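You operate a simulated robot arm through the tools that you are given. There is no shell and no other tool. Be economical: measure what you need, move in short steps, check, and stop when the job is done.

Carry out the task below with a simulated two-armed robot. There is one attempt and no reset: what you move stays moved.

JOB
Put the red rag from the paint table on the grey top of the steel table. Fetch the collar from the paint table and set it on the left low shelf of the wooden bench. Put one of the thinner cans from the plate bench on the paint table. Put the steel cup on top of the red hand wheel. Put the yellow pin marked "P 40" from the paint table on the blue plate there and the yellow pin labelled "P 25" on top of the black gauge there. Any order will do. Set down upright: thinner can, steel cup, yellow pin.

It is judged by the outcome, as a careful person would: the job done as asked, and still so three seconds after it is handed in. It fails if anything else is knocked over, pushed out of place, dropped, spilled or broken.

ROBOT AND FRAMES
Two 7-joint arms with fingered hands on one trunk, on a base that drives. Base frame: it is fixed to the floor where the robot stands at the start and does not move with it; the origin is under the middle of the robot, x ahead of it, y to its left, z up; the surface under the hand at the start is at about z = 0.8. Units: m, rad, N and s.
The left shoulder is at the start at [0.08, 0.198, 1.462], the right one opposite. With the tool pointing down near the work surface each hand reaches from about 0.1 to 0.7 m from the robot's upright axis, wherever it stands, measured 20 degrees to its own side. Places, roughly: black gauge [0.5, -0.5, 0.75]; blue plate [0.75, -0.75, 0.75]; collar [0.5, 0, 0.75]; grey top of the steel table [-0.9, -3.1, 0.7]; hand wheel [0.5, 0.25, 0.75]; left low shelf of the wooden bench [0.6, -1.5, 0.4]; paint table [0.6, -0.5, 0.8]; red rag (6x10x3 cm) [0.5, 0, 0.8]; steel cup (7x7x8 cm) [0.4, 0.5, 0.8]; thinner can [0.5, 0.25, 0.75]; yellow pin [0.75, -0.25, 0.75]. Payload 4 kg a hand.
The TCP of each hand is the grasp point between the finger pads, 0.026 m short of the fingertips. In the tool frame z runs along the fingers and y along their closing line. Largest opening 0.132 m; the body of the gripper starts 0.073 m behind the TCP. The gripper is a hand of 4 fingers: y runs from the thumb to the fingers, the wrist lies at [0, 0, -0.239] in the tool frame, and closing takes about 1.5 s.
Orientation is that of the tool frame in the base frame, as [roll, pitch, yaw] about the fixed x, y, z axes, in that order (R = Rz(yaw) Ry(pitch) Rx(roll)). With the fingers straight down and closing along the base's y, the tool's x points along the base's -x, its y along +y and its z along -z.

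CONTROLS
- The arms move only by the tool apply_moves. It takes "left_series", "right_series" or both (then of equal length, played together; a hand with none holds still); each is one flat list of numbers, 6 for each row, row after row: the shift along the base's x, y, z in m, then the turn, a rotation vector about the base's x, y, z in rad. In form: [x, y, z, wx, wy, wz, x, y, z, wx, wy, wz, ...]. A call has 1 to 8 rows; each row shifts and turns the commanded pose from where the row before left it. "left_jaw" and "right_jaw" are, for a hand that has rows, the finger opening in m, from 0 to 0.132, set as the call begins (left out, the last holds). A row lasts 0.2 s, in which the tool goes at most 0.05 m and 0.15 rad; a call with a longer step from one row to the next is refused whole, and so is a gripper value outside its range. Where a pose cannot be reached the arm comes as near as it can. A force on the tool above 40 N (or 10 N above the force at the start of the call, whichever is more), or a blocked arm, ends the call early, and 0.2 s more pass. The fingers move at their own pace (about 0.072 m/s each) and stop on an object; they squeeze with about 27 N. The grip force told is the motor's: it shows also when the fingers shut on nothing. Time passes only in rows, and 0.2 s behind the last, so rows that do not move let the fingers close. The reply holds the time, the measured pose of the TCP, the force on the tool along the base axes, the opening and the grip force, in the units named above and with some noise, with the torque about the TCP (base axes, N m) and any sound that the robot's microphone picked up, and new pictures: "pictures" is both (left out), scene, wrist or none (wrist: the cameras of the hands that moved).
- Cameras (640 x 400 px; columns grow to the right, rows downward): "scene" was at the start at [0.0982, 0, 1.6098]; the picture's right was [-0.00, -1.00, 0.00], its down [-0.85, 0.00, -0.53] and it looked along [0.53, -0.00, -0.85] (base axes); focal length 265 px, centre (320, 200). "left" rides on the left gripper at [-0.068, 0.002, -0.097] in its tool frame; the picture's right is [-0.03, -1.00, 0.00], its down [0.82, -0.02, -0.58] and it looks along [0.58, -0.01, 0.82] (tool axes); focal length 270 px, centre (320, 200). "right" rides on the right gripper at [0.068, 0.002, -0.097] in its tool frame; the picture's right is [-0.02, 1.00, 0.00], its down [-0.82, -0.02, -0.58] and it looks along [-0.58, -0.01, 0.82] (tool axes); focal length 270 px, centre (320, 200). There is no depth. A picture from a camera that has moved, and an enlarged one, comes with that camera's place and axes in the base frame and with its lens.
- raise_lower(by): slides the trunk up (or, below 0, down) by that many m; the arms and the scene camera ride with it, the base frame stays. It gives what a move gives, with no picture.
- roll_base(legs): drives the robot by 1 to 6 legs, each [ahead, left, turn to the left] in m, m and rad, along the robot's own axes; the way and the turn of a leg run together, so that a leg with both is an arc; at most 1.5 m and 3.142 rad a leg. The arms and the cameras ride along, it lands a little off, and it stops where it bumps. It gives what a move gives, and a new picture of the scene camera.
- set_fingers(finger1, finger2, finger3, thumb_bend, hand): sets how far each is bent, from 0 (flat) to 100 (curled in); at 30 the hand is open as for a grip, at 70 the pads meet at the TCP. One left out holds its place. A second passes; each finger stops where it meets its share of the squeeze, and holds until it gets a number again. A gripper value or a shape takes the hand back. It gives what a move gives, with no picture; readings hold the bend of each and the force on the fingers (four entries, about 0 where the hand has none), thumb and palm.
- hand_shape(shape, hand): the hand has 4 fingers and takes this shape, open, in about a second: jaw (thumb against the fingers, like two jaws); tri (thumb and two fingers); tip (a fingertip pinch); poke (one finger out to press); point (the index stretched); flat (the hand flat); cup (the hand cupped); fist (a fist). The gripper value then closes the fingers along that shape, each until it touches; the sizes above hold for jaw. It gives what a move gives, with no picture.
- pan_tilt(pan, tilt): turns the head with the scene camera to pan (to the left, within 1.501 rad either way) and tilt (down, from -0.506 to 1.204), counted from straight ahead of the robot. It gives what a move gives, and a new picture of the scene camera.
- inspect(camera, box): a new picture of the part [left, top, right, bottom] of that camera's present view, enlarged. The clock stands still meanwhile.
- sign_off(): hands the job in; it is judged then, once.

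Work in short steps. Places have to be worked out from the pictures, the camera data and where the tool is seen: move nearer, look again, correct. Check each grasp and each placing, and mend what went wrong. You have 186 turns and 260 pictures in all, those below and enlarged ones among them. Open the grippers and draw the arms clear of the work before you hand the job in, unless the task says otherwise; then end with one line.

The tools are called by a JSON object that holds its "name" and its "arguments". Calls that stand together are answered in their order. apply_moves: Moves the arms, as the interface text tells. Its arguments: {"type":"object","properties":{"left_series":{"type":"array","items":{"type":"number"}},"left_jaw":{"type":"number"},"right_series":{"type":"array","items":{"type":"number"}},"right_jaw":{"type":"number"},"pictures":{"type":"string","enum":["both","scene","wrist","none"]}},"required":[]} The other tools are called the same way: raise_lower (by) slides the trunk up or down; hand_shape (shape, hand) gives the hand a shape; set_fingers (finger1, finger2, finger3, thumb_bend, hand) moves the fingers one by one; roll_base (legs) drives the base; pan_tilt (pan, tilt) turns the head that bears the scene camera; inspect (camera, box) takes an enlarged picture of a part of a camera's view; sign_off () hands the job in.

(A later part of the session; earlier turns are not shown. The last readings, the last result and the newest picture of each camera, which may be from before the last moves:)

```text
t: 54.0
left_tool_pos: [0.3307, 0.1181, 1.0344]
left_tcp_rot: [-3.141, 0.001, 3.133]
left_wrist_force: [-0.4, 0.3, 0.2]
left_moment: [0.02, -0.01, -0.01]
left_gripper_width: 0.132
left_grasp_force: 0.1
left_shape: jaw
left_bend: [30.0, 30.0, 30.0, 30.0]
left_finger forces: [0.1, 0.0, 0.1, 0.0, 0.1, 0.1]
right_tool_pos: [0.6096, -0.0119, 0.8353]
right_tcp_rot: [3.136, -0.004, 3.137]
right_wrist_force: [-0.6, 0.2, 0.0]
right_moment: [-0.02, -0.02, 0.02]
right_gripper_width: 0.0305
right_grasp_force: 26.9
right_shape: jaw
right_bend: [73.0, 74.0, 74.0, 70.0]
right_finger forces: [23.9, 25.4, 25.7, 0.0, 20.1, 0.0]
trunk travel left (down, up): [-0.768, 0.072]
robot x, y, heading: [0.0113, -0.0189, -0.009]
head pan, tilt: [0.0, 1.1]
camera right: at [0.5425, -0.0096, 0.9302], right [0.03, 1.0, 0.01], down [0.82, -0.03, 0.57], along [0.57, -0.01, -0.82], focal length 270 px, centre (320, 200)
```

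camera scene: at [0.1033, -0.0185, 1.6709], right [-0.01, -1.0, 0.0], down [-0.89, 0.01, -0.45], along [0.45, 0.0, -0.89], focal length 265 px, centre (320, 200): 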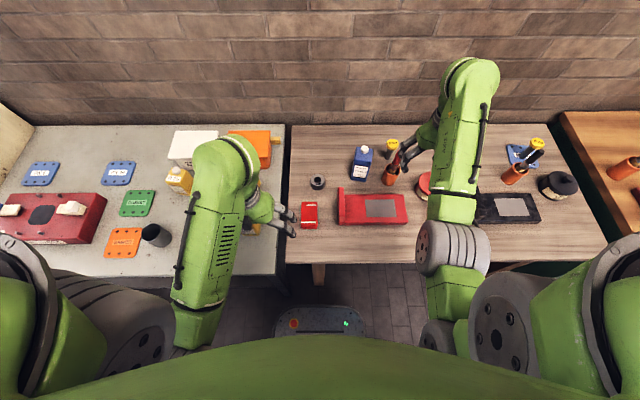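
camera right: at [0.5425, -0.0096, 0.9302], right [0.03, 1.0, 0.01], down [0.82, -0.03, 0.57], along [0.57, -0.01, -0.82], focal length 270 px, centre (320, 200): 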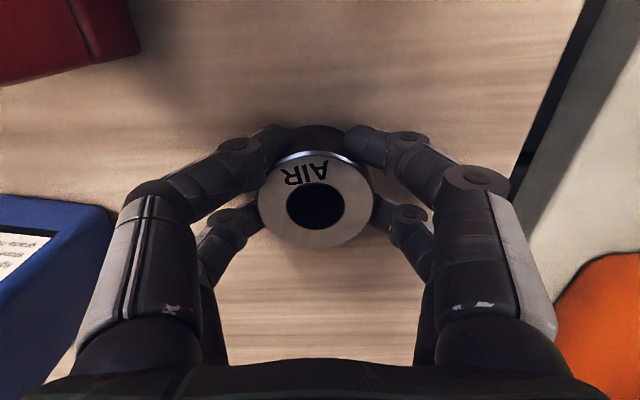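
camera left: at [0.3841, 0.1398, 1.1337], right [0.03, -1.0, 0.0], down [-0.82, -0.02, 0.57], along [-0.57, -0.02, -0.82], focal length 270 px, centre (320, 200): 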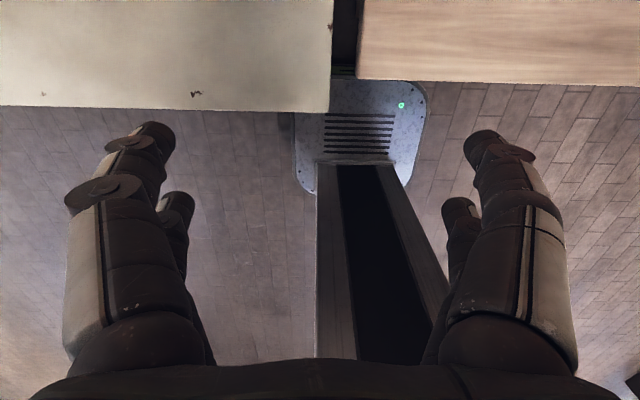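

Firm grip on the collar (fingers 20–25 N). I lift it straight up, then move it aside, and bring the left hand over the rag.

{"name": "apply_moves", "arguments": {"right_series": [0, 0, 0.04, 0, 0, 0, 0, 0, 0.04, 0, 0, 0, 0, 0, 0.045, 0, 0, 0, 0, 0, 0.045, 0, 0, 0, 0, 0, 0.04, 0, 0, 0, -0.045, -0.01, 0, 0, 0, 0, -0.03, -0.035, 0, 0, 0, 0, 0, -0.045, 0, 0, 0, 0], "pictures": "none"}}

{"name": "apply_moves", "arguments": {"left_series": [0.04, -0.02, 0, 0, 0, 0, 0.04, -0.02, 0, 0, 0, 0, 0.04, -0.02, -0.01, 0, 0, 0, 0.02, -0.02, -0.03, 0, 0, 0, 0, -0.02, -0.04, 0, 0, 0, 0, 0, 0, 0, 0, 0], "right_series": [0, -0.04, 0, 0, 0, 0, 0, -0.04, 0, 0, 0, 0, 0, 0, 0, 0, 0, 0, 0, 0, 0, 0, 0, 0, 0, 0, 0, 0, 0, 0, 0, 0, 0, 0, 0, 0]}}

```text
t: 55.8
left_tool_pos: [0.3323, 0.1156, 1.0338]
left_tcp_rot: [3.139, 0.002, 3.133]
left_wrist_force: [0.0, -0.5, -0.2]
left_moment: [0.03, 0.01, 0.0]
left_gripper_width: 0.1318
left_grasp_force: 0.1
left_shape: jaw
left_bend: [30.0, 30.0, 30.0, 30.0]
left_finger forces: [0.0, 0.1, 0.0, 0.1, 0.0, 0.1]
right_tool_pos: [0.5355, -0.1052, 1.0442]
right_tcp_rot: [3.133, -0.009, 3.137]
right_wrist_force: [0.6, 0.4, -4.3]
right_moment: [0.01, 0.02, 0.01]
right_gripper_width: 0.0297
right_grasp_force: 26.6
right_shape: jaw
right_bend: [73.0, 74.0, 74.0, 70.0]
right_finger forces: [24.9, 25.8, 27.6, 0.0, 21.4, 0.1]
trunk travel left (down, up): [-0.768, 0.072]
robot x, y, heading: [0.0127, -0.0175, -0.002]
head pan, tilt: [0.0, 1.1]
```

```text
t: 57.2
left_tool_pos: [0.47, 0.0171, 0.9527]
left_tcp_rot: [-3.14, 0.002, 3.133]
left_wrist_force: [-0.5, 0.6, 0.0]
left_moment: [0.0, 0.03, 0.0]
left_gripper_width: 0.1321
left_grasp_force: 0.1
left_shape: jaw
left_bend: [30.0, 30.0, 30.0, 30.0]
left_finger forces: [0.0, 0.0, 0.0, 0.0, 0.1, 0.0]
left hand out of reach, approached as far as the arm can: row 1
right_tool_pos: [0.535, -0.1842, 1.0442]
right_tcp_rot: [3.136, -0.004, 3.136]
right_wrist_force: [-0.1, -0.9, -4.8]
right_moment: [0.01, 0.03, 0.0]
right_gripper_width: 0.03
right_grasp_force: 27.2
right_shape: jaw
right_bend: [73.0, 74.0, 74.0, 70.0]
right_finger forces: [25.0, 25.7, 28.1, 0.0, 21.4, 0.0]
trunk travel left (down, up): [-0.768, 0.072]
robot x, y, heading: [0.009, -0.0196, -0.01]
head pan, tilt: [0.0, 1.1]
camera scene: at [0.1042, -0.0182, 1.6008], right [-0.01, -1.0, 0.0], down [-0.89, 0.01, -0.45], along [0.45, 0.0, -0.89], focal length 265 px, centre (320, 200)
camera right: at [0.4688, -0.1809, 1.1406], right [0.03, 1.0, 0.01], down [0.82, -0.03, 0.57], along [0.57, -0.01, -0.82], focal length 270 px, centre (320, 200)
camera left: at [0.5392, 0.0185, 1.0499], right [0.02, -1.0, 0.0], down [-0.82, -0.01, 0.58], along [-0.58, -0.01, -0.82], focal length 270 px, centre (320, 200)
```

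scene: 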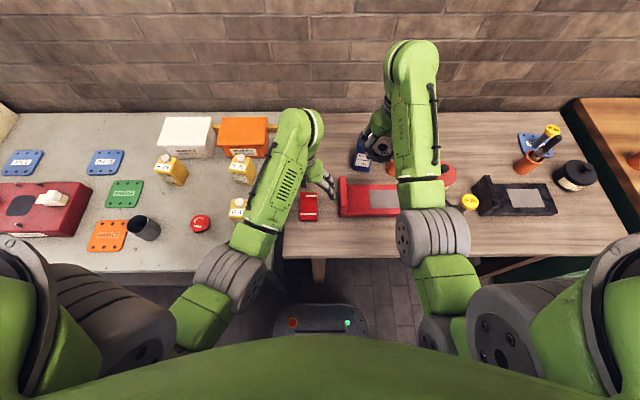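
right: 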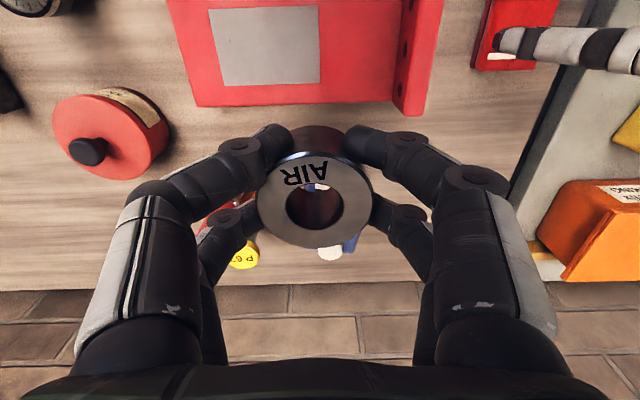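
left: 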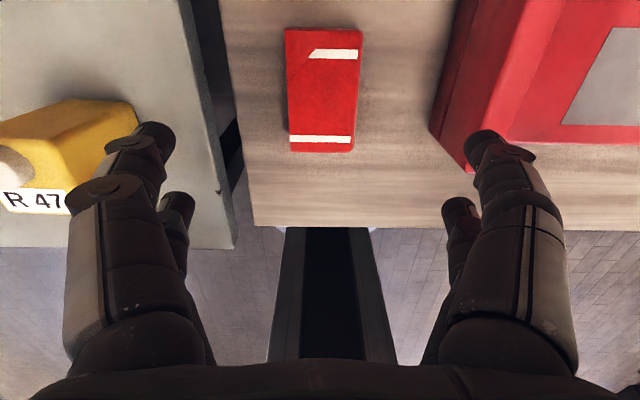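

The rag centre is at about (0.487, 0.016). I set the left opening to 0.095, align and descend to z ≈ 0.87, then check.

{"name": "apply_moves", "arguments": {"left_series": [0.017, -0.001, 0, 0, 0, 0, 0, 0, 0, 0, 0, 0, 0, 0, -0.03, 0, 0, 0, 0, 0, -0.03, 0, 0, 0, 0, 0, -0.02, 0, 0, 0, 0, 0, 0, 0, 0, 0], "left_jaw": 0.095, "pictures": "wrist"}}

```text
t: 58.6
left_tool_pos: [0.4876, 0.0171, 0.8719]
left_tcp_rot: [3.142, 0.003, 3.133]
left_wrist_force: [-0.6, 0.4, 0.3]
left_moment: [0.01, 0.0, 0.0]
left_gripper_width: 0.0955
left_grasp_force: 0.0
left_shape: jaw
left_bend: [66.0, 66.0, 66.0, 55.0]
left_finger forces: [0.1, 0.0, 0.0, 0.1, 0.0, 0.0]
right_tool_pos: [0.5356, -0.1844, 1.0446]
right_tcp_rot: [3.137, -0.004, 3.136]
right_wrist_force: [0.9, -0.3, -4.8]
right_moment: [-0.01, 0.07, 0.02]
right_gripper_width: 0.0301
right_grasp_force: 26.9
right_shape: jaw
right_bend: [73.0, 74.0, 74.0, 70.0]
right_finger forces: [25.0, 25.9, 28.0, 0.0, 21.4, 0.1]
trunk travel left (down, up): [-0.768, 0.072]
robot x, y, heading: [0.0088, -0.0149, -0.013]
head pan, tilt: [0.0, 1.1]
camera left: at [0.5559, 0.0178, 0.9684], right [0.02, -1.0, 0.0], down [-0.82, -0.01, 0.58], along [-0.58, -0.01, -0.82], focal length 270 px, centre (320, 200)
```

left: 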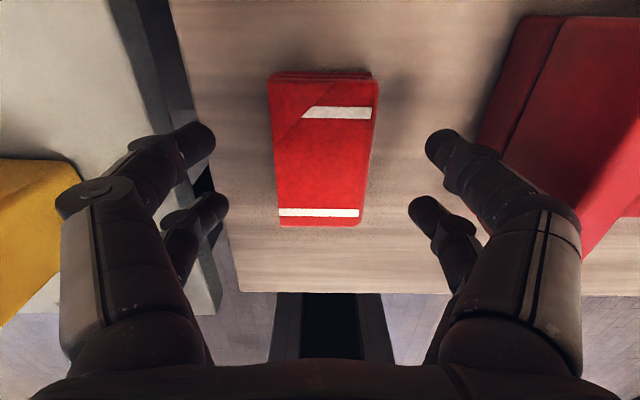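

Aligned with clear gaps on both sides. Descend to 0.832 and close on the rag.

{"name": "apply_moves", "arguments": {"left_series": [0, 0, -0.02, 0, 0, 0, 0, 0, -0.02, 0, 0, 0, 0, 0, 0, 0, 0, 0], "pictures": "none"}}

{"name": "apply_moves", "arguments": {"left_series": [0, 0, 0, 0, 0, 0, 0, 0, 0, 0, 0, 0, 0, 0, 0, 0, 0, 0, 0, 0, 0, 0, 0, 0, 0, 0, 0, 0, 0, 0, 0, 0, 0, 0, 0, 0, 0, 0, 0, 0, 0, 0], "left_jaw": 0.0, "pictures": "wrist"}}

```text
t: 59.4
left_tool_pos: [0.4882, 0.017, 0.8303]
left_tcp_rot: [-3.141, 0.003, 3.134]
left_wrist_force: [0.2, 0.3, 0.3]
left_moment: [0.0, -0.01, 0.02]
left_gripper_width: 0.0954
left_grasp_force: 0.0
left_shape: jaw
left_bend: [66.0, 66.0, 66.0, 55.0]
left_finger forces: [0.1, 0.1, 0.0, 0.0, 0.0, 0.0]
right_tool_pos: [0.535, -0.1841, 1.0433]
right_tcp_rot: [3.137, -0.004, 3.136]
right_wrist_force: [0.6, 0.0, -4.5]
right_moment: [-0.01, 0.0, -0.01]
right_gripper_width: 0.0298
right_grasp_force: 27.2
right_shape: jaw
right_bend: [73.0, 74.0, 74.0, 70.0]
right_finger forces: [25.0, 25.8, 28.1, 0.0, 21.5, 0.1]
trunk travel left (down, up): [-0.768, 0.072]
robot x, y, heading: [0.0118, -0.016, -0.008]
head pan, tilt: [0.0, 1.1]
```

```text
t: 61.0
left_tool_pos: [0.4871, 0.0179, 0.8323]
left_tcp_rot: [3.141, 0.002, 3.133]
left_wrist_force: [0.4, -0.4, 0.8]
left_moment: [-0.02, 0.01, 0.0]
left_gripper_width: 0.0525
left_grasp_force: 26.8
left_shape: jaw
left_bend: [73.0, 73.0, 73.0, 70.0]
left_finger forces: [24.5, 24.6, 24.3, 0.0, 24.8, 0.0]
right_tool_pos: [0.5364, -0.1846, 1.0445]
right_tcp_rot: [3.134, -0.003, 3.136]
right_wrist_force: [0.1, 0.6, -4.1]
right_moment: [0.0, 0.02, 0.0]
right_gripper_width: 0.03
right_grasp_force: 27.2
right_shape: jaw
right_bend: [73.0, 74.0, 74.0, 70.0]
right_finger forces: [25.1, 25.7, 28.1, 0.0, 21.3, 0.0]
trunk travel left (down, up): [-0.768, 0.072]
robot x, y, heading: [0.0103, -0.0169, -0.005]
head pan, tilt: [0.0, 1.1]
camera left: at [0.5565, 0.0182, 0.9277], right [0.02, -1.0, 0.0], down [-0.82, -0.01, 0.58], along [-0.58, -0.01, -0.82], focal length 270 px, centre (320, 200)
```

left: 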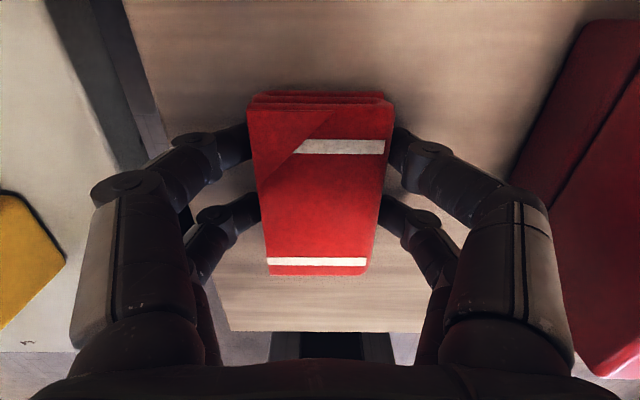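

Rag held firmly. I lift it, then back away from the tables and drive right to face the wooden bench.

{"name": "apply_moves", "arguments": {"left_series": [0, 0, 0.045, 0, 0, 0, 0, 0, 0.045, 0, 0, 0, 0, 0, 0.045, 0, 0, 0, 0, 0, 0.045, 0, 0, 0, 0, 0, 0, 0, 0, 0], "pictures": "none"}}

{"name": "pan_tilt", "arguments": {"pan": 0, "tilt": 0.6}}

{"name": "roll_base", "arguments": {"legs": [[-0.6, 0, 0], [0, -1.4, 0]]}}

```text
t: 62.2
left_tool_pos: [0.4904, 0.0177, 1.0121]
left_tcp_rot: [3.14, 0.003, 3.136]
left_wrist_force: [0.6, 0.3, -0.8]
left_moment: [0.0, -0.01, -0.02]
left_gripper_width: 0.0527
left_grasp_force: 26.9
left_shape: jaw
left_bend: [73.0, 73.0, 73.0, 70.0]
left_finger forces: [24.6, 24.7, 24.5, 0.1, 24.7, 0.0]
right_tool_pos: [0.5348, -0.1834, 1.0447]
right_tcp_rot: [3.137, -0.004, 3.136]
right_wrist_force: [1.1, 0.9, -4.7]
right_moment: [0.01, 0.0, 0.02]
right_gripper_width: 0.03
right_grasp_force: 26.8
right_shape: jaw
right_bend: [73.0, 74.0, 74.0, 70.0]
right_finger forces: [24.9, 25.8, 28.1, 0.0, 21.4, 0.0]
trunk travel left (down, up): [-0.768, 0.072]
robot x, y, heading: [0.0109, -0.0167, -0.008]
head pan, tilt: [0.0, 1.1]
```

```text
t: 63.1
left_tool_pos: [0.4892, 0.0177, 1.0129]
left_tcp_rot: [-3.141, 0.001, 3.133]
left_wrist_force: [0.4, 0.2, -0.9]
left_moment: [-0.01, 0.0, -0.02]
left_gripper_width: 0.0527
left_grasp_force: 27.1
left_shape: jaw
left_bend: [73.0, 73.0, 73.0, 70.0]
left_finger forces: [24.6, 24.7, 24.4, 0.0, 24.8, 0.0]
right_tool_pos: [0.5358, -0.184, 1.0437]
right_tcp_rot: [3.136, -0.003, 3.138]
right_wrist_force: [-0.1, -0.6, -4.9]
right_moment: [-0.01, 0.03, 0.02]
right_gripper_width: 0.0299
right_grasp_force: 27.2
right_shape: jaw
right_bend: [73.0, 74.0, 74.0, 70.0]
right_finger forces: [25.0, 25.8, 28.1, 0.0, 21.5, 0.0]
trunk travel left (down, up): [-0.768, 0.072]
robot x, y, heading: [0.0153, -0.0218, -0.002]
head pan, tilt: [0.0, 0.6]
camera scene: at [0.1297, -0.0184, 1.6393], right [-0.01, -1.0, 0.0], down [-0.57, 0.0, -0.82], along [0.82, -0.01, -0.57], focal length 265 px, centre (320, 200)
```

scene: 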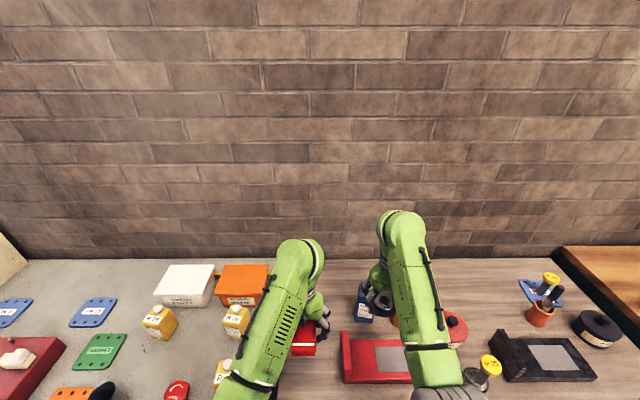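

```text
t: 73.1
left_tool_pos: [-0.1323, -1.3742, 1.0107]
left_tcp_rot: [-3.141, 0.001, 3.132]
left_wrist_force: [0.0, 0.4, 0.6]
left_moment: [0.0, -0.01, 0.01]
left_gripper_width: 0.0528
left_grasp_force: 27.1
left_shape: jaw
left_bend: [73.0, 73.0, 73.0, 70.0]
left_finger forces: [24.5, 24.6, 24.4, 0.0, 24.8, 0.0]
right_tool_pos: [-0.086, -1.5746, 1.0446]
right_tcp_rot: [3.137, -0.003, 3.131]
right_wrist_force: [0.6, 0.0, -4.2]
right_moment: [-0.02, 0.04, -0.01]
right_gripper_width: 0.0296
right_grasp_force: 26.7
right_shape: jaw
right_bend: [73.0, 74.0, 74.0, 70.0]
right_finger forces: [25.1, 25.8, 28.3, 0.0, 21.7, 0.0]
trunk travel left (down, up): [-0.768, 0.072]
robot x, y, heading: [-0.6093, -1.4097, -0.009]
head pan, tilt: [0.0, 0.6]
camera scene: at [-0.4908, -1.4084, 1.6394], right [-0.01, -1.0, 0.0], down [-0.57, 0.01, -0.82], along [0.82, -0.01, -0.57], focal length 265 px, centre (320, 200)
```

scene: 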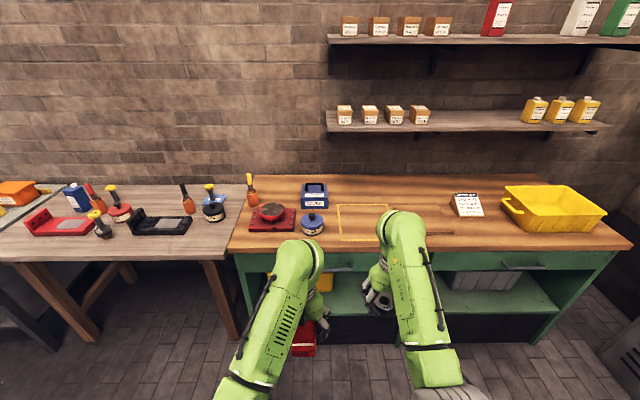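

The bench has low shelves in two bays under drawers. I lower the trunk 0.5 m to look into the left bay (hands are in free space).

{"name": "raise_lower", "arguments": {"by": -0.5}}

{"name": "pan_tilt", "arguments": {"pan": 0, "tilt": 0.5}}

```text
refused: -0.5 is not a number from -0.4 to 0.4
```

```text
t: 73.8
left_tool_pos: [-0.132, -1.3736, 1.0127]
left_tcp_rot: [-3.141, 0.001, 3.13]
left_wrist_force: [0.4, 0.5, -1.0]
left_moment: [0.01, -0.02, 0.02]
left_gripper_width: 0.0524
left_grasp_force: 26.7
left_shape: jaw
left_bend: [73.0, 73.0, 73.0, 70.0]
left_finger forces: [24.5, 24.7, 24.5, 0.1, 24.8, 0.0]
right_tool_pos: [-0.0844, -1.5748, 1.0439]
right_tcp_rot: [3.137, -0.004, 3.135]
right_wrist_force: [-0.4, 0.2, -4.4]
right_moment: [0.0, 0.08, 0.0]
right_gripper_width: 0.0297
right_grasp_force: 27.1
right_shape: jaw
right_bend: [73.0, 74.0, 74.0, 70.0]
right_finger forces: [24.9, 25.7, 28.2, 0.0, 21.7, 0.0]
trunk travel left (down, up): [-0.768, 0.072]
robot x, y, heading: [-0.6105, -1.4083, -0.011]
head pan, tilt: [0.0, 0.499]
camera scene: at [-0.4883, -1.4091, 1.6484], right [-0.01, -1.0, 0.0], down [-0.48, 0.01, -0.88], along [0.88, -0.01, -0.48], focal length 265 px, centre (320, 200)
```

scene: 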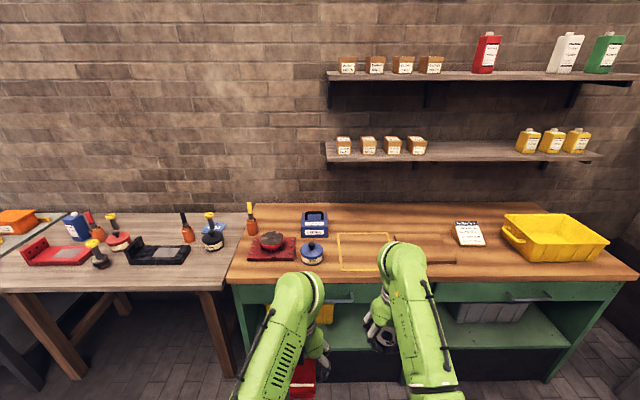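

{"name": "raise_lower", "arguments": {"by": -0.4}}

{"name": "pan_tilt", "arguments": {"pan": 0, "tilt": 0.55}}

```text
t: 77.6
left_tool_pos: [-0.132, -1.3748, 0.6113]
left_tcp_rot: [3.141, 0.001, 3.131]
left_wrist_force: [0.4, -0.2, 1.1]
left_moment: [0.04, -0.03, 0.02]
left_gripper_width: 0.0527
left_grasp_force: 26.5
left_shape: jaw
left_bend: [73.0, 73.0, 73.0, 70.0]
left_finger forces: [24.6, 24.6, 24.3, 0.0, 24.9, 0.1]
right_tool_pos: [-0.0851, -1.5759, 0.6452]
right_tcp_rot: [3.136, -0.004, 3.133]
right_wrist_force: [0.6, -0.4, -4.7]
right_moment: [0.04, 0.03, 0.0]
right_gripper_width: 0.0298
right_grasp_force: 26.6
right_shape: jaw
right_bend: [73.0, 74.0, 74.0, 70.0]
right_finger forces: [25.1, 25.8, 28.3, 0.1, 21.7, 0.1]
trunk travel left (down, up): [-0.368, 0.472]
robot x, y, heading: [-0.613, -1.4087, -0.011]
head pan, tilt: [0.0, 0.499]
```

```text
t: 78.2
left_tool_pos: [-0.1315, -1.3746, 0.6119]
left_tcp_rot: [3.141, 0.002, 3.13]
left_wrist_force: [0.4, 0.3, 0.1]
left_moment: [-0.01, -0.02, -0.02]
left_gripper_width: 0.0528
left_grasp_force: 27.1
left_shape: jaw
left_bend: [73.0, 73.0, 73.0, 70.0]
left_finger forces: [24.6, 24.8, 24.4, 0.0, 24.8, 0.0]
right_tool_pos: [-0.0857, -1.5764, 0.6437]
right_tcp_rot: [3.137, -0.006, 3.134]
right_wrist_force: [0.0, -0.1, -4.2]
right_moment: [0.0, 0.05, 0.01]
right_gripper_width: 0.0297
right_grasp_force: 27.1
right_shape: jaw
right_bend: [73.0, 74.0, 74.0, 70.0]
right_finger forces: [25.0, 25.7, 28.2, 0.0, 21.8, 0.1]
trunk travel left (down, up): [-0.368, 0.472]
robot x, y, heading: [-0.6092, -1.4087, -0.004]
head pan, tilt: [0.0, 0.55]
camera scene: at [-0.4897, -1.4094, 1.2439], right [-0.01, -1.0, 0.0], down [-0.52, 0.01, -0.85], along [0.85, -0.01, -0.52], focal length 265 px, centre (320, 200)
```

scene: 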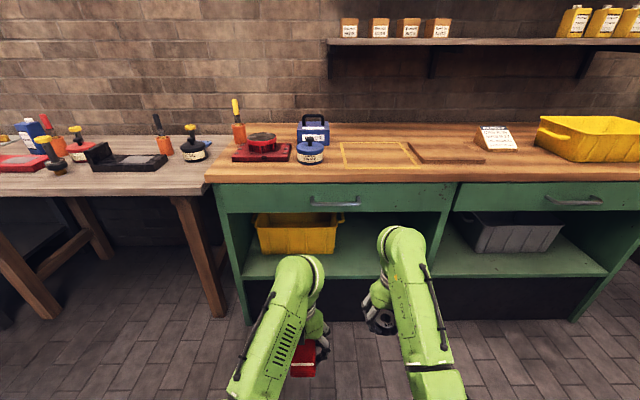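

The left bay is clear to the right of the yellow bin (y ≈ -1.5 to -1.9), shelf near z ≈ 0.34, drawer bottom ≈ 0.69. I lower the trunk a further 0.2, pull the left hand back, and pitch the right hand 25° forward so the wrist stays outside.

{"name": "raise_lower", "arguments": {"by": -0.2}}

{"name": "apply_moves", "arguments": {"left_series": [-0.04, 0.01, 0, 0, 0, 0, -0.04, 0.01, 0, 0, 0, 0, -0.04, 0.01, 0, 0, 0, 0, -0.04, 0.01, 0.0, 0, 0, 0], "right_series": [0, 0, 0, 0, -0.11, 0, 0, 0, 0, 0, -0.11, 0, 0, 0, 0, 0, -0.11, 0, 0, 0, 0, 0, -0.11, 0]}}

```text
t: 80.4
left_tool_pos: [-0.1317, -1.3751, 0.4125]
left_tcp_rot: [3.141, 0.003, 3.131]
left_wrist_force: [0.6, -0.1, -1.3]
left_moment: [-0.02, -0.02, -0.02]
left_gripper_width: 0.0524
left_grasp_force: 27.1
left_shape: jaw
left_bend: [73.0, 73.0, 73.0, 70.0]
left_finger forces: [24.7, 24.7, 24.3, 0.1, 24.8, 0.0]
right_tool_pos: [-0.0849, -1.5762, 0.4445]
right_tcp_rot: [3.135, -0.003, 3.132]
right_wrist_force: [0.3, -0.2, -5.0]
right_moment: [0.04, 0.01, 0.01]
right_gripper_width: 0.0299
right_grasp_force: 26.9
right_shape: jaw
right_bend: [73.0, 74.0, 74.0, 70.0]
right_finger forces: [25.0, 25.8, 28.2, 0.0, 21.7, 0.1]
trunk travel left (down, up): [-0.168, 0.672]
robot x, y, heading: [-0.6122, -1.4085, -0.01]
head pan, tilt: [0.0, 0.55]
```

```text
t: 81.4
left_tool_pos: [-0.2945, -1.3338, 0.4134]
left_tcp_rot: [-3.139, 0.004, 3.13]
left_wrist_force: [-0.4, -0.3, -0.4]
left_moment: [0.0, -0.04, -0.03]
left_gripper_width: 0.0526
left_grasp_force: 27.5
left_shape: jaw
left_bend: [73.0, 73.0, 73.0, 70.0]
left_finger forces: [24.5, 24.7, 24.4, 0.1, 24.7, 0.0]
right_tool_pos: [-0.0851, -1.5758, 0.4442]
right_tcp_rot: [3.133, 0.438, 3.133]
right_wrist_force: [0.0, -0.4, -5.3]
right_moment: [0.01, 0.05, -0.01]
right_gripper_width: 0.0294
right_grasp_force: 27.1
right_shape: jaw
right_bend: [73.0, 74.0, 74.0, 70.0]
right_finger forces: [25.2, 25.6, 28.4, 0.0, 22.7, 0.1]
trunk travel left (down, up): [-0.168, 0.672]
robot x, y, heading: [-0.6114, -1.4063, -0.009]
head pan, tilt: [0.0, 0.55]
camera scene: at [-0.4903, -1.4093, 1.044], right [-0.01, -1.0, 0.0], down [-0.52, 0.01, -0.85], along [0.85, -0.01, -0.52], focal length 265 px, centre (320, 200)
camera right: at [-0.1876, -1.5728, 0.5023], right [0.03, 1.0, 0.02], down [0.49, -0.03, 0.87], along [0.87, -0.01, -0.5], focal length 270 px, centre (320, 200)
camera left: at [-0.2245, -1.3335, 0.5094], right [0.01, -1.0, 0.0], down [-0.82, -0.01, 0.58], along [-0.58, -0.01, -0.82], focal length 270 px, centre (320, 200)
```

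scene: 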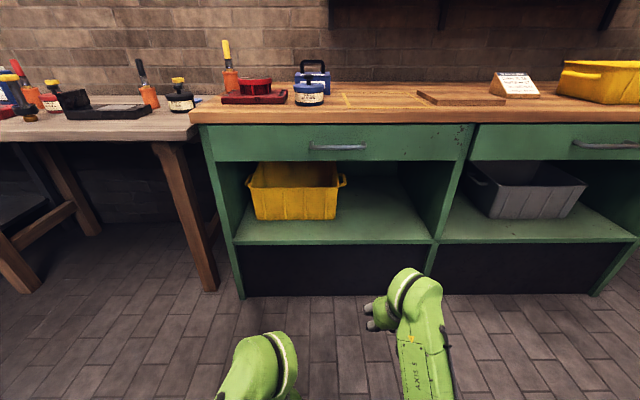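
right: 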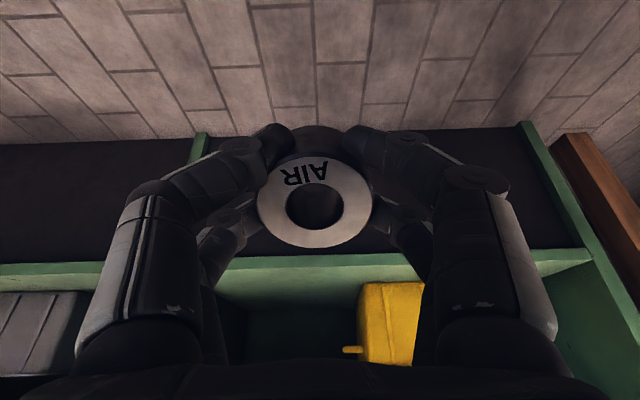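
left: 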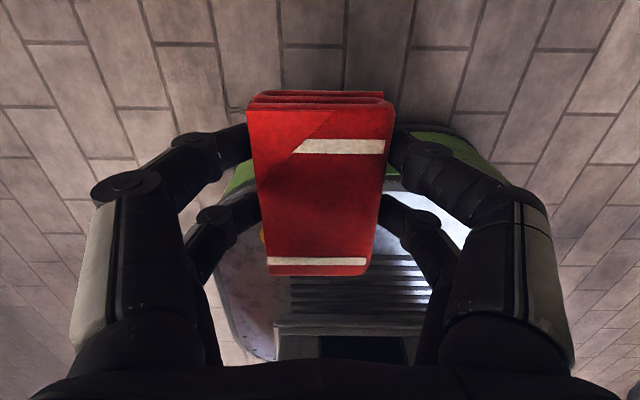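

Two views put the shelf front edge at x ≈ 0.32, z ≈ 0.345, drawer bottom ≈ 0.70. I lower 0.04 and drive forward 0.42, right 0.13, leaving the hand just in front of the shelf.

{"name": "raise_lower", "arguments": {"by": -0.035}}

{"name": "roll_base", "arguments": {"legs": [[0, -0.12, 0], [0.4, 0, 0]]}}

{"name": "apply_moves", "arguments": {"right_series": [0, 0, 0, 0, 0, 0], "pictures": "wrist"}}

```text
t: 82.2
left_tool_pos: [-0.2933, -1.333, 0.3775]
left_tcp_rot: [3.141, 0.002, 3.131]
left_wrist_force: [-0.2, 0.0, -0.2]
left_moment: [0.0, 0.0, -0.01]
left_gripper_width: 0.0523
left_grasp_force: 27.4
left_shape: jaw
left_bend: [73.0, 73.0, 73.0, 70.0]
left_finger forces: [24.6, 24.8, 24.4, 0.0, 24.9, 0.1]
right_tool_pos: [-0.085, -1.576, 0.4089]
right_tcp_rot: [3.132, 0.437, 3.133]
right_wrist_force: [0.3, -0.2, -4.4]
right_moment: [0.01, 0.09, 0.0]
right_gripper_width: 0.0294
right_grasp_force: 26.8
right_shape: jaw
right_bend: [73.0, 74.0, 74.0, 70.0]
right_finger forces: [25.4, 25.6, 28.4, 0.1, 22.6, 0.1]
trunk travel left (down, up): [-0.133, 0.707]
robot x, y, heading: [-0.6111, -1.4082, -0.013]
head pan, tilt: [0.0, 0.55]
```

```text
t: 85.5
left_tool_pos: [0.1126, -1.4552, 0.3766]
left_tcp_rot: [-3.141, 0.003, 3.134]
left_wrist_force: [0.0, -0.5, -1.6]
left_moment: [0.0, -0.02, 0.03]
left_gripper_width: 0.0523
left_grasp_force: 26.7
left_shape: jaw
left_bend: [73.0, 73.0, 73.0, 70.0]
left_finger forces: [24.6, 24.7, 24.3, 0.0, 24.8, 0.1]
right_tool_pos: [0.32, -1.6977, 0.4093]
right_tcp_rot: [3.131, 0.433, 3.137]
right_wrist_force: [0.0, 0.3, -5.5]
right_moment: [0.03, 0.1, -0.02]
right_gripper_width: 0.0294
right_grasp_force: 27.0
right_shape: jaw
right_bend: [73.0, 74.0, 74.0, 70.0]
right_finger forces: [25.3, 25.6, 28.6, 0.1, 22.8, 0.0]
trunk travel left (down, up): [-0.133, 0.707]
robot x, y, heading: [-0.206, -1.5287, -0.011]
head pan, tilt: [0.0, 0.55]
camera scene: at [-0.085, -1.5316, 1.0088], right [-0.01, -1.0, 0.0], down [-0.52, 0.0, -0.85], along [0.85, -0.01, -0.52], focal length 265 px, centre (320, 200)
```

scene: 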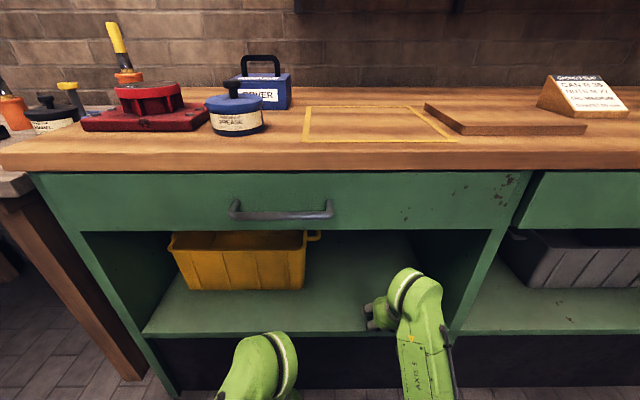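

```text
t: 86.0
left_tool_pos: [0.1117, -1.455, 0.3773]
left_tcp_rot: [3.141, 0.001, 3.132]
left_wrist_force: [-0.1, -0.2, -1.5]
left_moment: [-0.02, -0.01, -0.01]
left_gripper_width: 0.0524
left_grasp_force: 26.8
left_shape: jaw
left_bend: [73.0, 73.0, 73.0, 70.0]
left_finger forces: [24.6, 24.7, 24.3, 0.1, 24.8, 0.0]
right_tool_pos: [0.3193, -1.6979, 0.4074]
right_tcp_rot: [3.133, 0.435, 3.135]
right_wrist_force: [-0.5, 0.6, -4.0]
right_moment: [0.0, 0.05, -0.01]
right_gripper_width: 0.0295
right_grasp_force: 26.8
right_shape: jaw
right_bend: [73.0, 74.0, 74.0, 70.0]
right_finger forces: [25.3, 25.6, 28.6, 0.0, 22.9, 0.0]
trunk travel left (down, up): [-0.133, 0.707]
robot x, y, heading: [-0.2064, -1.5303, -0.01]
head pan, tilt: [0.0, 0.55]
camera right: at [0.2175, -1.6944, 0.4668], right [0.03, 1.0, 0.02], down [0.5, -0.03, 0.87], along [0.87, -0.01, -0.5], focal length 270 px, centre (320, 200)
```

right: 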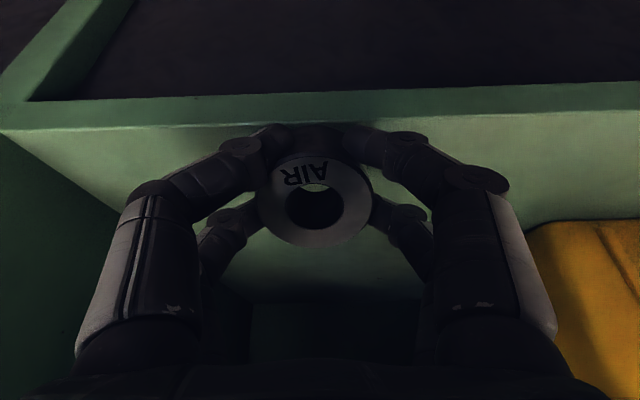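

Clearances match: shelf z ≈ 0.35, hand centred in the free gap. I push forward 0.1 m at this height.

{"name": "apply_moves", "arguments": {"right_series": [0.035, 0.005, 0, 0, 0, 0, 0.035, 0, 0, 0, 0, 0, 0.03, 0, 0, 0, 0, 0, 0, 0, 0, 0, 0, 0]}}

```text
t: 87.0
left_tool_pos: [0.1105, -1.4554, 0.3779]
left_tcp_rot: [-3.141, 0.001, 3.132]
left_wrist_force: [0.0, 0.1, -1.2]
left_moment: [0.0, -0.02, -0.02]
left_gripper_width: 0.0526
left_grasp_force: 26.7
left_shape: jaw
left_bend: [73.0, 73.0, 73.0, 70.0]
left_finger forces: [24.6, 24.7, 24.3, 0.0, 24.9, 0.0]
right_tool_pos: [0.4199, -1.6928, 0.4086]
right_tcp_rot: [3.133, 0.434, 3.134]
right_wrist_force: [0.6, 0.4, -4.4]
right_moment: [0.04, 0.08, 0.0]
right_gripper_width: 0.0293
right_grasp_force: 27.2
right_shape: jaw
right_bend: [73.0, 74.0, 74.0, 70.0]
right_finger forces: [25.3, 25.6, 28.6, 0.1, 22.9, 0.1]
trunk travel left (down, up): [-0.133, 0.707]
robot x, y, heading: [-0.2049, -1.5301, -0.009]
head pan, tilt: [0.0, 0.55]
camera scene: at [-0.0853, -1.5316, 1.0089], right [-0.01, -1.0, 0.0], down [-0.52, 0.0, -0.85], along [0.85, -0.01, -0.52], focal length 265 px, centre (320, 200)
camera right: at [0.3176, -1.6901, 0.4664], right [0.03, 1.0, 0.02], down [0.5, -0.03, 0.87], along [0.87, -0.01, -0.5], focal length 270 px, centre (320, 200)
```

scene: 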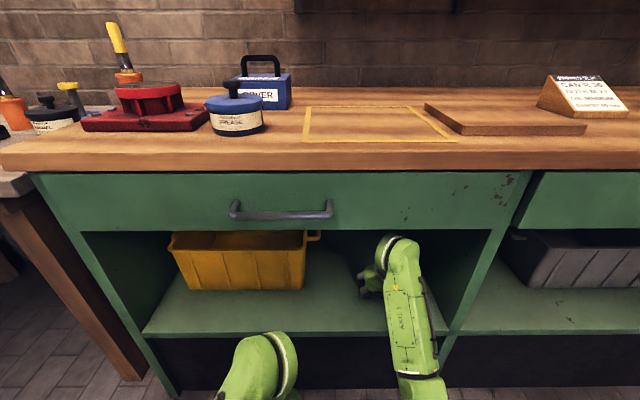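
right: 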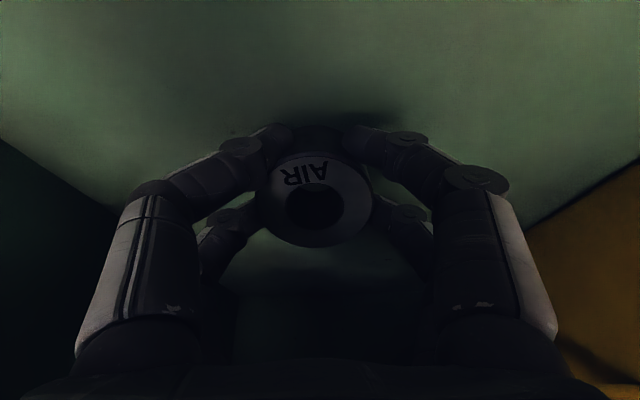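

The wrist bulb has about 3 cm under the drawer. I ease the hand 0.22 rad back toward vertical so the collar sits flatter, then lower slowly.

{"name": "apply_moves", "arguments": {"right_series": [0, 0, -0.003, 0, 0.11, 0, 0, 0, -0.003, 0, 0.11, 0, 0, 0, 0, 0, 0, 0], "pictures": "scene"}}

```text
t: 87.8
left_tool_pos: [0.111, -1.4564, 0.3774]
left_tcp_rot: [3.14, 0.002, 3.135]
left_wrist_force: [0.2, 0.0, -0.9]
left_moment: [-0.01, 0.0, 0.01]
left_gripper_width: 0.0525
left_grasp_force: 26.3
left_shape: jaw
left_bend: [73.0, 73.0, 73.0, 70.0]
left_finger forces: [24.7, 24.8, 24.3, 0.1, 24.8, 0.0]
right_tool_pos: [0.4199, -1.6912, 0.403]
right_tcp_rot: [3.135, 0.215, 3.137]
right_wrist_force: [0.3, -0.2, -4.7]
right_moment: [0.01, 0.04, 0.0]
right_gripper_width: 0.0293
right_grasp_force: 26.7
right_shape: jaw
right_bend: [73.0, 74.0, 74.0, 70.0]
right_finger forces: [25.2, 25.6, 29.0, 0.0, 23.0, 0.0]
trunk travel left (down, up): [-0.133, 0.707]
robot x, y, heading: [-0.2059, -1.5268, -0.007]
head pan, tilt: [0.0, 0.55]
camera scene: at [-0.0852, -1.5316, 1.0089], right [-0.01, -1.0, 0.0], down [-0.52, 0.0, -0.85], along [0.85, -0.01, -0.52], focal length 265 px, centre (320, 200)
```

scene: 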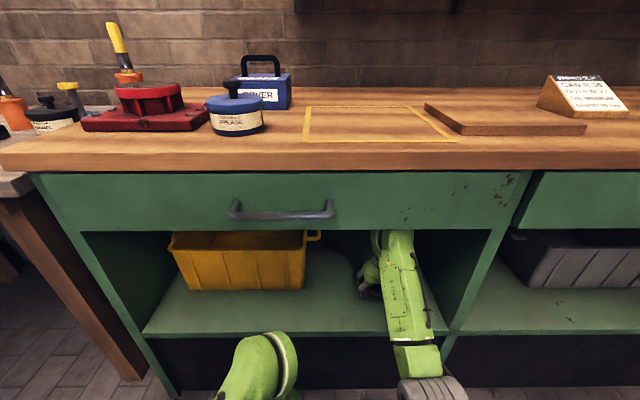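

No contact. I lower slowly until the collar touches the shelf.

{"name": "apply_moves", "arguments": {"right_series": [0, 0, -0.005, 0, 0, 0, 0, 0, -0.004, 0, 0, 0, 0, 0, 0, 0, 0, 0], "pictures": "none"}}

{"name": "apply_moves", "arguments": {"right_series": [0, 0, -0.003, 0, 0, 0, 0, 0, 0, 0, 0, 0], "pictures": "none"}}

```text
t: 88.5
left_tool_pos: [0.1112, -1.4551, 0.3775]
left_tcp_rot: [3.14, 0.003, 3.134]
left_wrist_force: [-0.1, -0.4, 0.0]
left_moment: [0.02, 0.05, -0.02]
left_gripper_width: 0.0529
left_grasp_force: 26.8
left_shape: jaw
left_bend: [73.0, 73.0, 73.0, 70.0]
left_finger forces: [24.6, 24.7, 24.4, 0.0, 24.8, 0.0]
right_tool_pos: [0.4218, -1.6911, 0.3964]
right_tcp_rot: [3.134, 0.22, 3.138]
right_wrist_force: [2.4, -1.4, 8.4]
right_moment: [-0.15, 0.19, 0.03]
right_gripper_width: 0.0297
right_grasp_force: 27.7
right_shape: jaw
right_bend: [73.0, 74.0, 74.0, 71.0]
right_finger forces: [26.0, 26.0, 30.9, 0.1, 24.3, 0.0]
trunk travel left (down, up): [-0.133, 0.707]
robot x, y, heading: [-0.2082, -1.5307, -0.007]
head pan, tilt: [0.0, 0.55]
```

```text
t: 89.2
left_tool_pos: [0.1104, -1.4562, 0.3791]
left_tcp_rot: [-3.14, 0.005, 3.133]
left_wrist_force: [0.5, -0.2, -1.3]
left_moment: [-0.02, -0.04, 0.01]
left_gripper_width: 0.0524
left_grasp_force: 27.3
left_shape: jaw
left_bend: [73.0, 73.0, 73.0, 70.0]
left_finger forces: [24.7, 24.7, 24.4, 0.0, 24.9, 0.1]
right_tool_pos: [0.4197, -1.6914, 0.396]
right_tcp_rot: [3.135, 0.222, 3.136]
right_wrist_force: [5.4, -1.6, 22.3]
right_moment: [-0.28, 0.25, 0.11]
right_gripper_width: 0.0303
right_grasp_force: 26.5
right_shape: jaw
right_bend: [74.0, 74.0, 74.0, 71.0]
right_finger forces: [28.2, 26.9, 33.1, 0.0, 26.6, 0.0]
trunk travel left (down, up): [-0.133, 0.707]
robot x, y, heading: [-0.2025, -1.5324, -0.011]
head pan, tilt: [0.0, 0.55]
```

Contact. I relieve the push by 4 mm, and release.

{"name": "apply_moves", "arguments": {"right_series": [0, 0, 0.004, 0, 0, 0, 0, 0, 0, 0, 0, 0], "pictures": "none"}}

{"name": "apply_moves", "arguments": {"right_series": [0, 0, 0, 0, 0, 0, 0, 0, 0, 0, 0, 0, 0, 0, 0, 0, 0, 0, 0, 0, 0, 0, 0, 0], "right_jaw": 0.085, "pictures": "wrist"}}

```text
t: 89.8
left_tool_pos: [0.1113, -1.4551, 0.3787]
left_tcp_rot: [-3.14, 0.004, 3.133]
left_wrist_force: [0.1, -0.8, 0.2]
left_moment: [-0.02, 0.04, 0.02]
left_gripper_width: 0.0527
left_grasp_force: 26.5
left_shape: jaw
left_bend: [73.0, 73.0, 73.0, 70.0]
left_finger forces: [24.7, 24.7, 24.4, 0.0, 24.8, 0.0]
right_tool_pos: [0.4188, -1.6909, 0.3958]
right_tcp_rot: [3.135, 0.216, 3.137]
right_wrist_force: [7.1, 0.2, 13.8]
right_moment: [-0.15, 0.01, 0.09]
right_gripper_width: 0.0302
right_grasp_force: 26.7
right_shape: jaw
right_bend: [74.0, 74.0, 74.0, 71.0]
right_finger forces: [27.8, 27.0, 32.8, 0.0, 25.7, 0.1]
trunk travel left (down, up): [-0.133, 0.707]
robot x, y, heading: [-0.2049, -1.5281, -0.002]
head pan, tilt: [0.0, 0.55]
```

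```text
t: 90.8
left_tool_pos: [0.1106, -1.4551, 0.378]
left_tcp_rot: [-3.141, 0.0, 3.133]
left_wrist_force: [-0.5, 0.1, 0.4]
left_moment: [0.02, 0.01, 0.0]
left_gripper_width: 0.0526
left_grasp_force: 26.8
left_shape: jaw
left_bend: [73.0, 73.0, 73.0, 70.0]
left_finger forces: [24.6, 24.7, 24.3, 0.0, 24.7, 0.0]
right_tool_pos: [0.4186, -1.6926, 0.3942]
right_tcp_rot: [3.134, 0.214, 3.137]
right_wrist_force: [0.3, 0.5, 1.0]
right_moment: [-0.04, -0.01, 0.01]
right_gripper_width: 0.0848
right_grasp_force: 0.1
right_shape: jaw
right_bend: [70.0, 70.0, 70.0, 65.0]
right_finger forces: [0.0, 0.1, 0.0, 0.0, 0.0, 0.0]
trunk travel left (down, up): [-0.133, 0.707]
robot x, y, heading: [-0.2073, -1.5303, -0.013]
head pan, tilt: [0.0, 0.55]
camera right: at [0.3326, -1.6892, 0.4742], right [0.03, 1.0, 0.01], down [0.67, -0.03, 0.74], along [0.74, -0.01, -0.67], focal length 270 px, centre (320, 200)
```

right: 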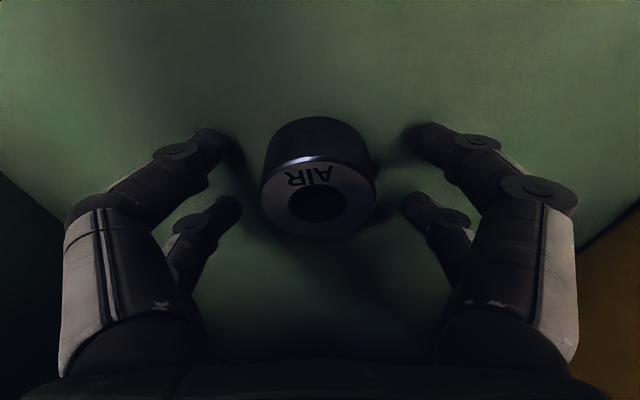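

The collar sits flat on the shelf. I withdraw backward, fingers straddling it, rising slightly.

{"name": "apply_moves", "arguments": {"right_series": [-0.02, 0, 0.004, 0, -0.05, 0, -0.035, 0, 0.006, 0, -0.05, 0, -0.04, 0, 0.005, 0, -0.05, 0, -0.04, 0, 0, 0, 0, 0, -0.04, 0, 0, 0, 0, 0]}}

```text
t: 92.0
left_tool_pos: [0.1106, -1.4566, 0.3763]
left_tcp_rot: [3.141, 0.001, 3.134]
left_wrist_force: [-0.1, 0.9, 0.1]
left_moment: [0.01, 0.02, -0.02]
left_gripper_width: 0.0524
left_grasp_force: 26.6
left_shape: jaw
left_bend: [73.0, 73.0, 73.0, 70.0]
left_finger forces: [24.5, 24.7, 24.3, 0.0, 24.8, 0.1]
right_tool_pos: [0.2429, -1.6937, 0.4107]
right_tcp_rot: [3.133, 0.364, 3.135]
right_wrist_force: [0.7, 0.3, -0.2]
right_moment: [-0.03, -0.01, 0.03]
right_gripper_width: 0.085
right_grasp_force: 0.2
right_shape: jaw
right_bend: [70.0, 70.0, 70.0, 65.0]
right_finger forces: [0.0, 0.1, 0.1, 0.0, 0.1, 0.0]
trunk travel left (down, up): [-0.133, 0.707]
robot x, y, heading: [-0.202, -1.5341, -0.009]
head pan, tilt: [0.0, 0.55]
camera scene: at [-0.0861, -1.5315, 1.009], right [-0.01, -1.0, 0.0], down [-0.52, 0.0, -0.85], along [0.85, -0.01, -0.52], focal length 265 px, centre (320, 200)
camera right: at [0.1454, -1.6904, 0.4752], right [0.03, 1.0, 0.02], down [0.55, -0.03, 0.83], along [0.83, -0.01, -0.56], focal length 270 px, centre (320, 200)
```

scene: 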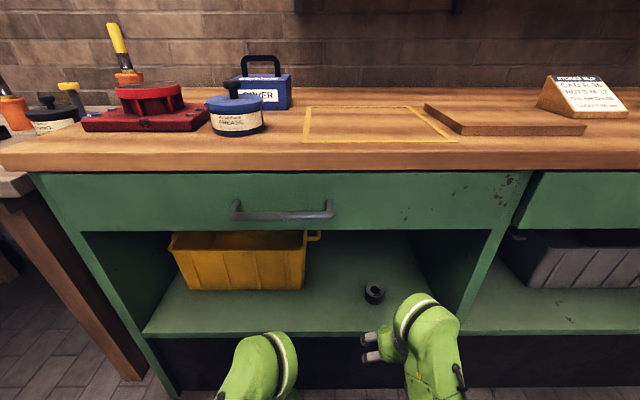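
right: 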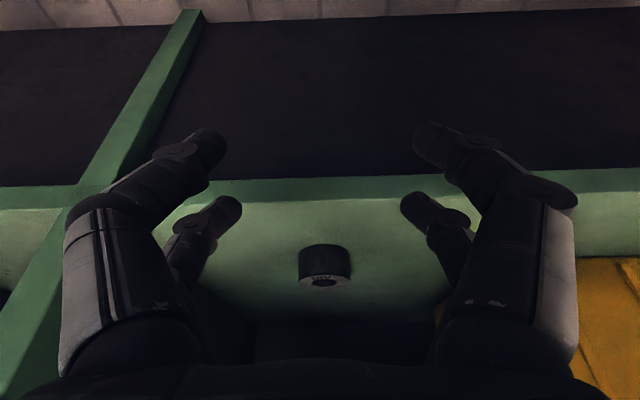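

The collar is on the shelf. A note on the bench mentions "CAN R 36"; I enlarge it since it may concern the cans.

{"name": "inspect", "arguments": {"camera": "scene", "box": [530, 65, 640, 130]}}

{"name": "raise_lower", "arguments": {"by": 0.4}}

```text
5.82 times, centred on (585, 98) of scene
camera zoom: at [-0.0861, -1.5315, 1.009], right [-0.01, -1.0, 0.0], down [-0.52, 0.0, -0.85], along [0.85, -0.01, -0.52], focal length 1540 px, centre (-1222, 796)
```

zoom: 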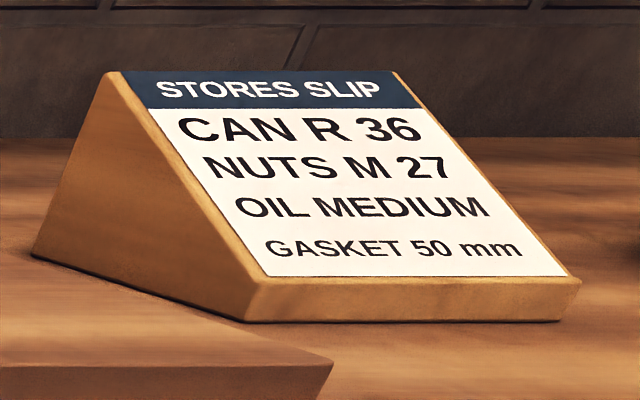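

```text
t: 95.8
left_tool_pos: [0.1105, -1.4558, 0.7787]
left_tcp_rot: [3.14, 0.002, 3.134]
left_wrist_force: [-0.2, -0.2, -0.4]
left_moment: [-0.02, -0.06, 0.01]
left_gripper_width: 0.0527
left_grasp_force: 26.8
left_shape: jaw
left_bend: [73.0, 73.0, 73.0, 70.0]
left_finger forces: [24.5, 24.7, 24.5, 0.0, 24.8, 0.0]
right_tool_pos: [0.2434, -1.6922, 0.81]
right_tcp_rot: [3.134, 0.365, 3.136]
right_wrist_force: [0.4, -1.0, 1.0]
right_moment: [0.02, 0.01, -0.01]
right_gripper_width: 0.0848
right_grasp_force: 0.1
right_shape: jaw
right_bend: [70.0, 70.0, 70.0, 65.0]
right_finger forces: [0.0, 0.0, 0.1, 0.1, 0.0, 0.1]
trunk travel left (down, up): [-0.533, 0.307]
robot x, y, heading: [-0.2037, -1.5313, -0.01]
head pan, tilt: [0.0, 0.55]
```

Any thinner can will do; the slip is only information. Now the rag: I back away from the bench and look right toward the steel table.

{"name": "roll_base", "arguments": {"legs": [[-0.6, 0, 0]]}}

{"name": "pan_tilt", "arguments": {"pan": -1.5, "tilt": 0.5}}

```text
t: 99.2
left_tool_pos: [-0.4956, -1.4509, 0.7771]
left_tcp_rot: [-3.142, 0.003, 3.133]
left_wrist_force: [-0.3, 0.3, -0.5]
left_moment: [0.02, 0.0, 0.03]
left_gripper_width: 0.0526
left_grasp_force: 27.3
left_shape: jaw
left_bend: [73.0, 73.0, 73.0, 70.0]
left_finger forces: [24.7, 24.7, 24.4, 0.0, 24.9, 0.0]
right_tool_pos: [-0.3623, -1.688, 0.8089]
right_tcp_rot: [3.133, 0.365, 3.138]
right_wrist_force: [-0.7, -0.2, 0.1]
right_moment: [-0.02, 0.02, 0.0]
right_gripper_width: 0.0849
right_grasp_force: 0.0
right_shape: jaw
right_bend: [70.0, 70.0, 70.0, 65.0]
right_finger forces: [0.0, 0.1, 0.0, 0.1, 0.1, 0.0]
trunk travel left (down, up): [-0.533, 0.307]
robot x, y, heading: [-0.8106, -1.5229, -0.01]
head pan, tilt: [0.0, 0.55]
camera scene: at [-0.6917, -1.5269, 1.4089], right [-0.01, -1.0, 0.0], down [-0.52, 0.0, -0.85], along [0.85, -0.01, -0.52], focal length 265 px, centre (320, 200)
```

scene: 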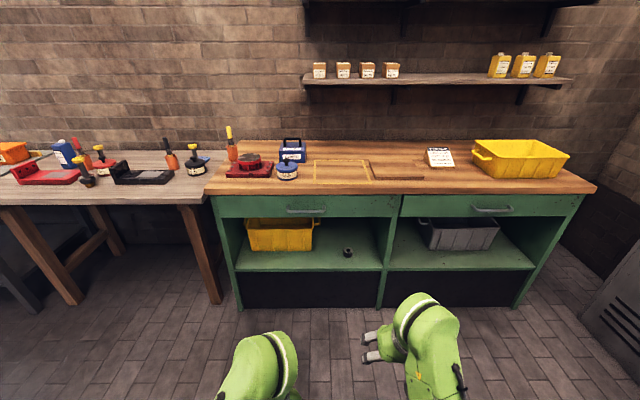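

```text
t: 100.8
left_tool_pos: [-0.4954, -1.451, 0.777]
left_tcp_rot: [-3.141, 0.0, 3.135]
left_wrist_force: [-0.6, -1.2, -1.1]
left_moment: [-0.03, 0.0, 0.0]
left_gripper_width: 0.0525
left_grasp_force: 27.1
left_shape: jaw
left_bend: [73.0, 73.0, 73.0, 70.0]
left_finger forces: [24.7, 24.7, 24.3, 0.0, 25.0, 0.0]
right_tool_pos: [-0.3623, -1.6883, 0.8104]
right_tcp_rot: [3.134, 0.366, 3.137]
right_wrist_force: [0.6, -0.4, 0.1]
right_moment: [-0.02, -0.02, 0.0]
right_gripper_width: 0.0847
right_grasp_force: 0.1
right_shape: jaw
right_bend: [70.0, 70.0, 70.0, 65.0]
right_finger forces: [0.0, 0.0, 0.0, 0.0, 0.1, 0.0]
trunk travel left (down, up): [-0.533, 0.307]
robot x, y, heading: [-0.8078, -1.5284, -0.004]
head pan, tilt: [-1.499, 0.499]
camera scene: at [-0.7759, -1.6171, 1.4135], right [-1.0, -0.07, 0.0], down [-0.03, 0.48, -0.88], along [0.06, -0.88, -0.48], focal length 265 px, centre (320, 200)
```

scene: 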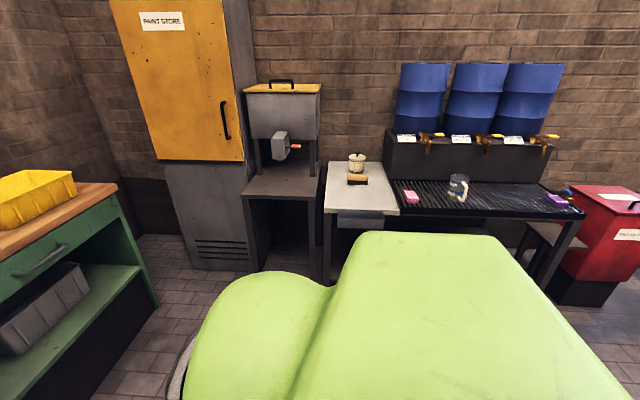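

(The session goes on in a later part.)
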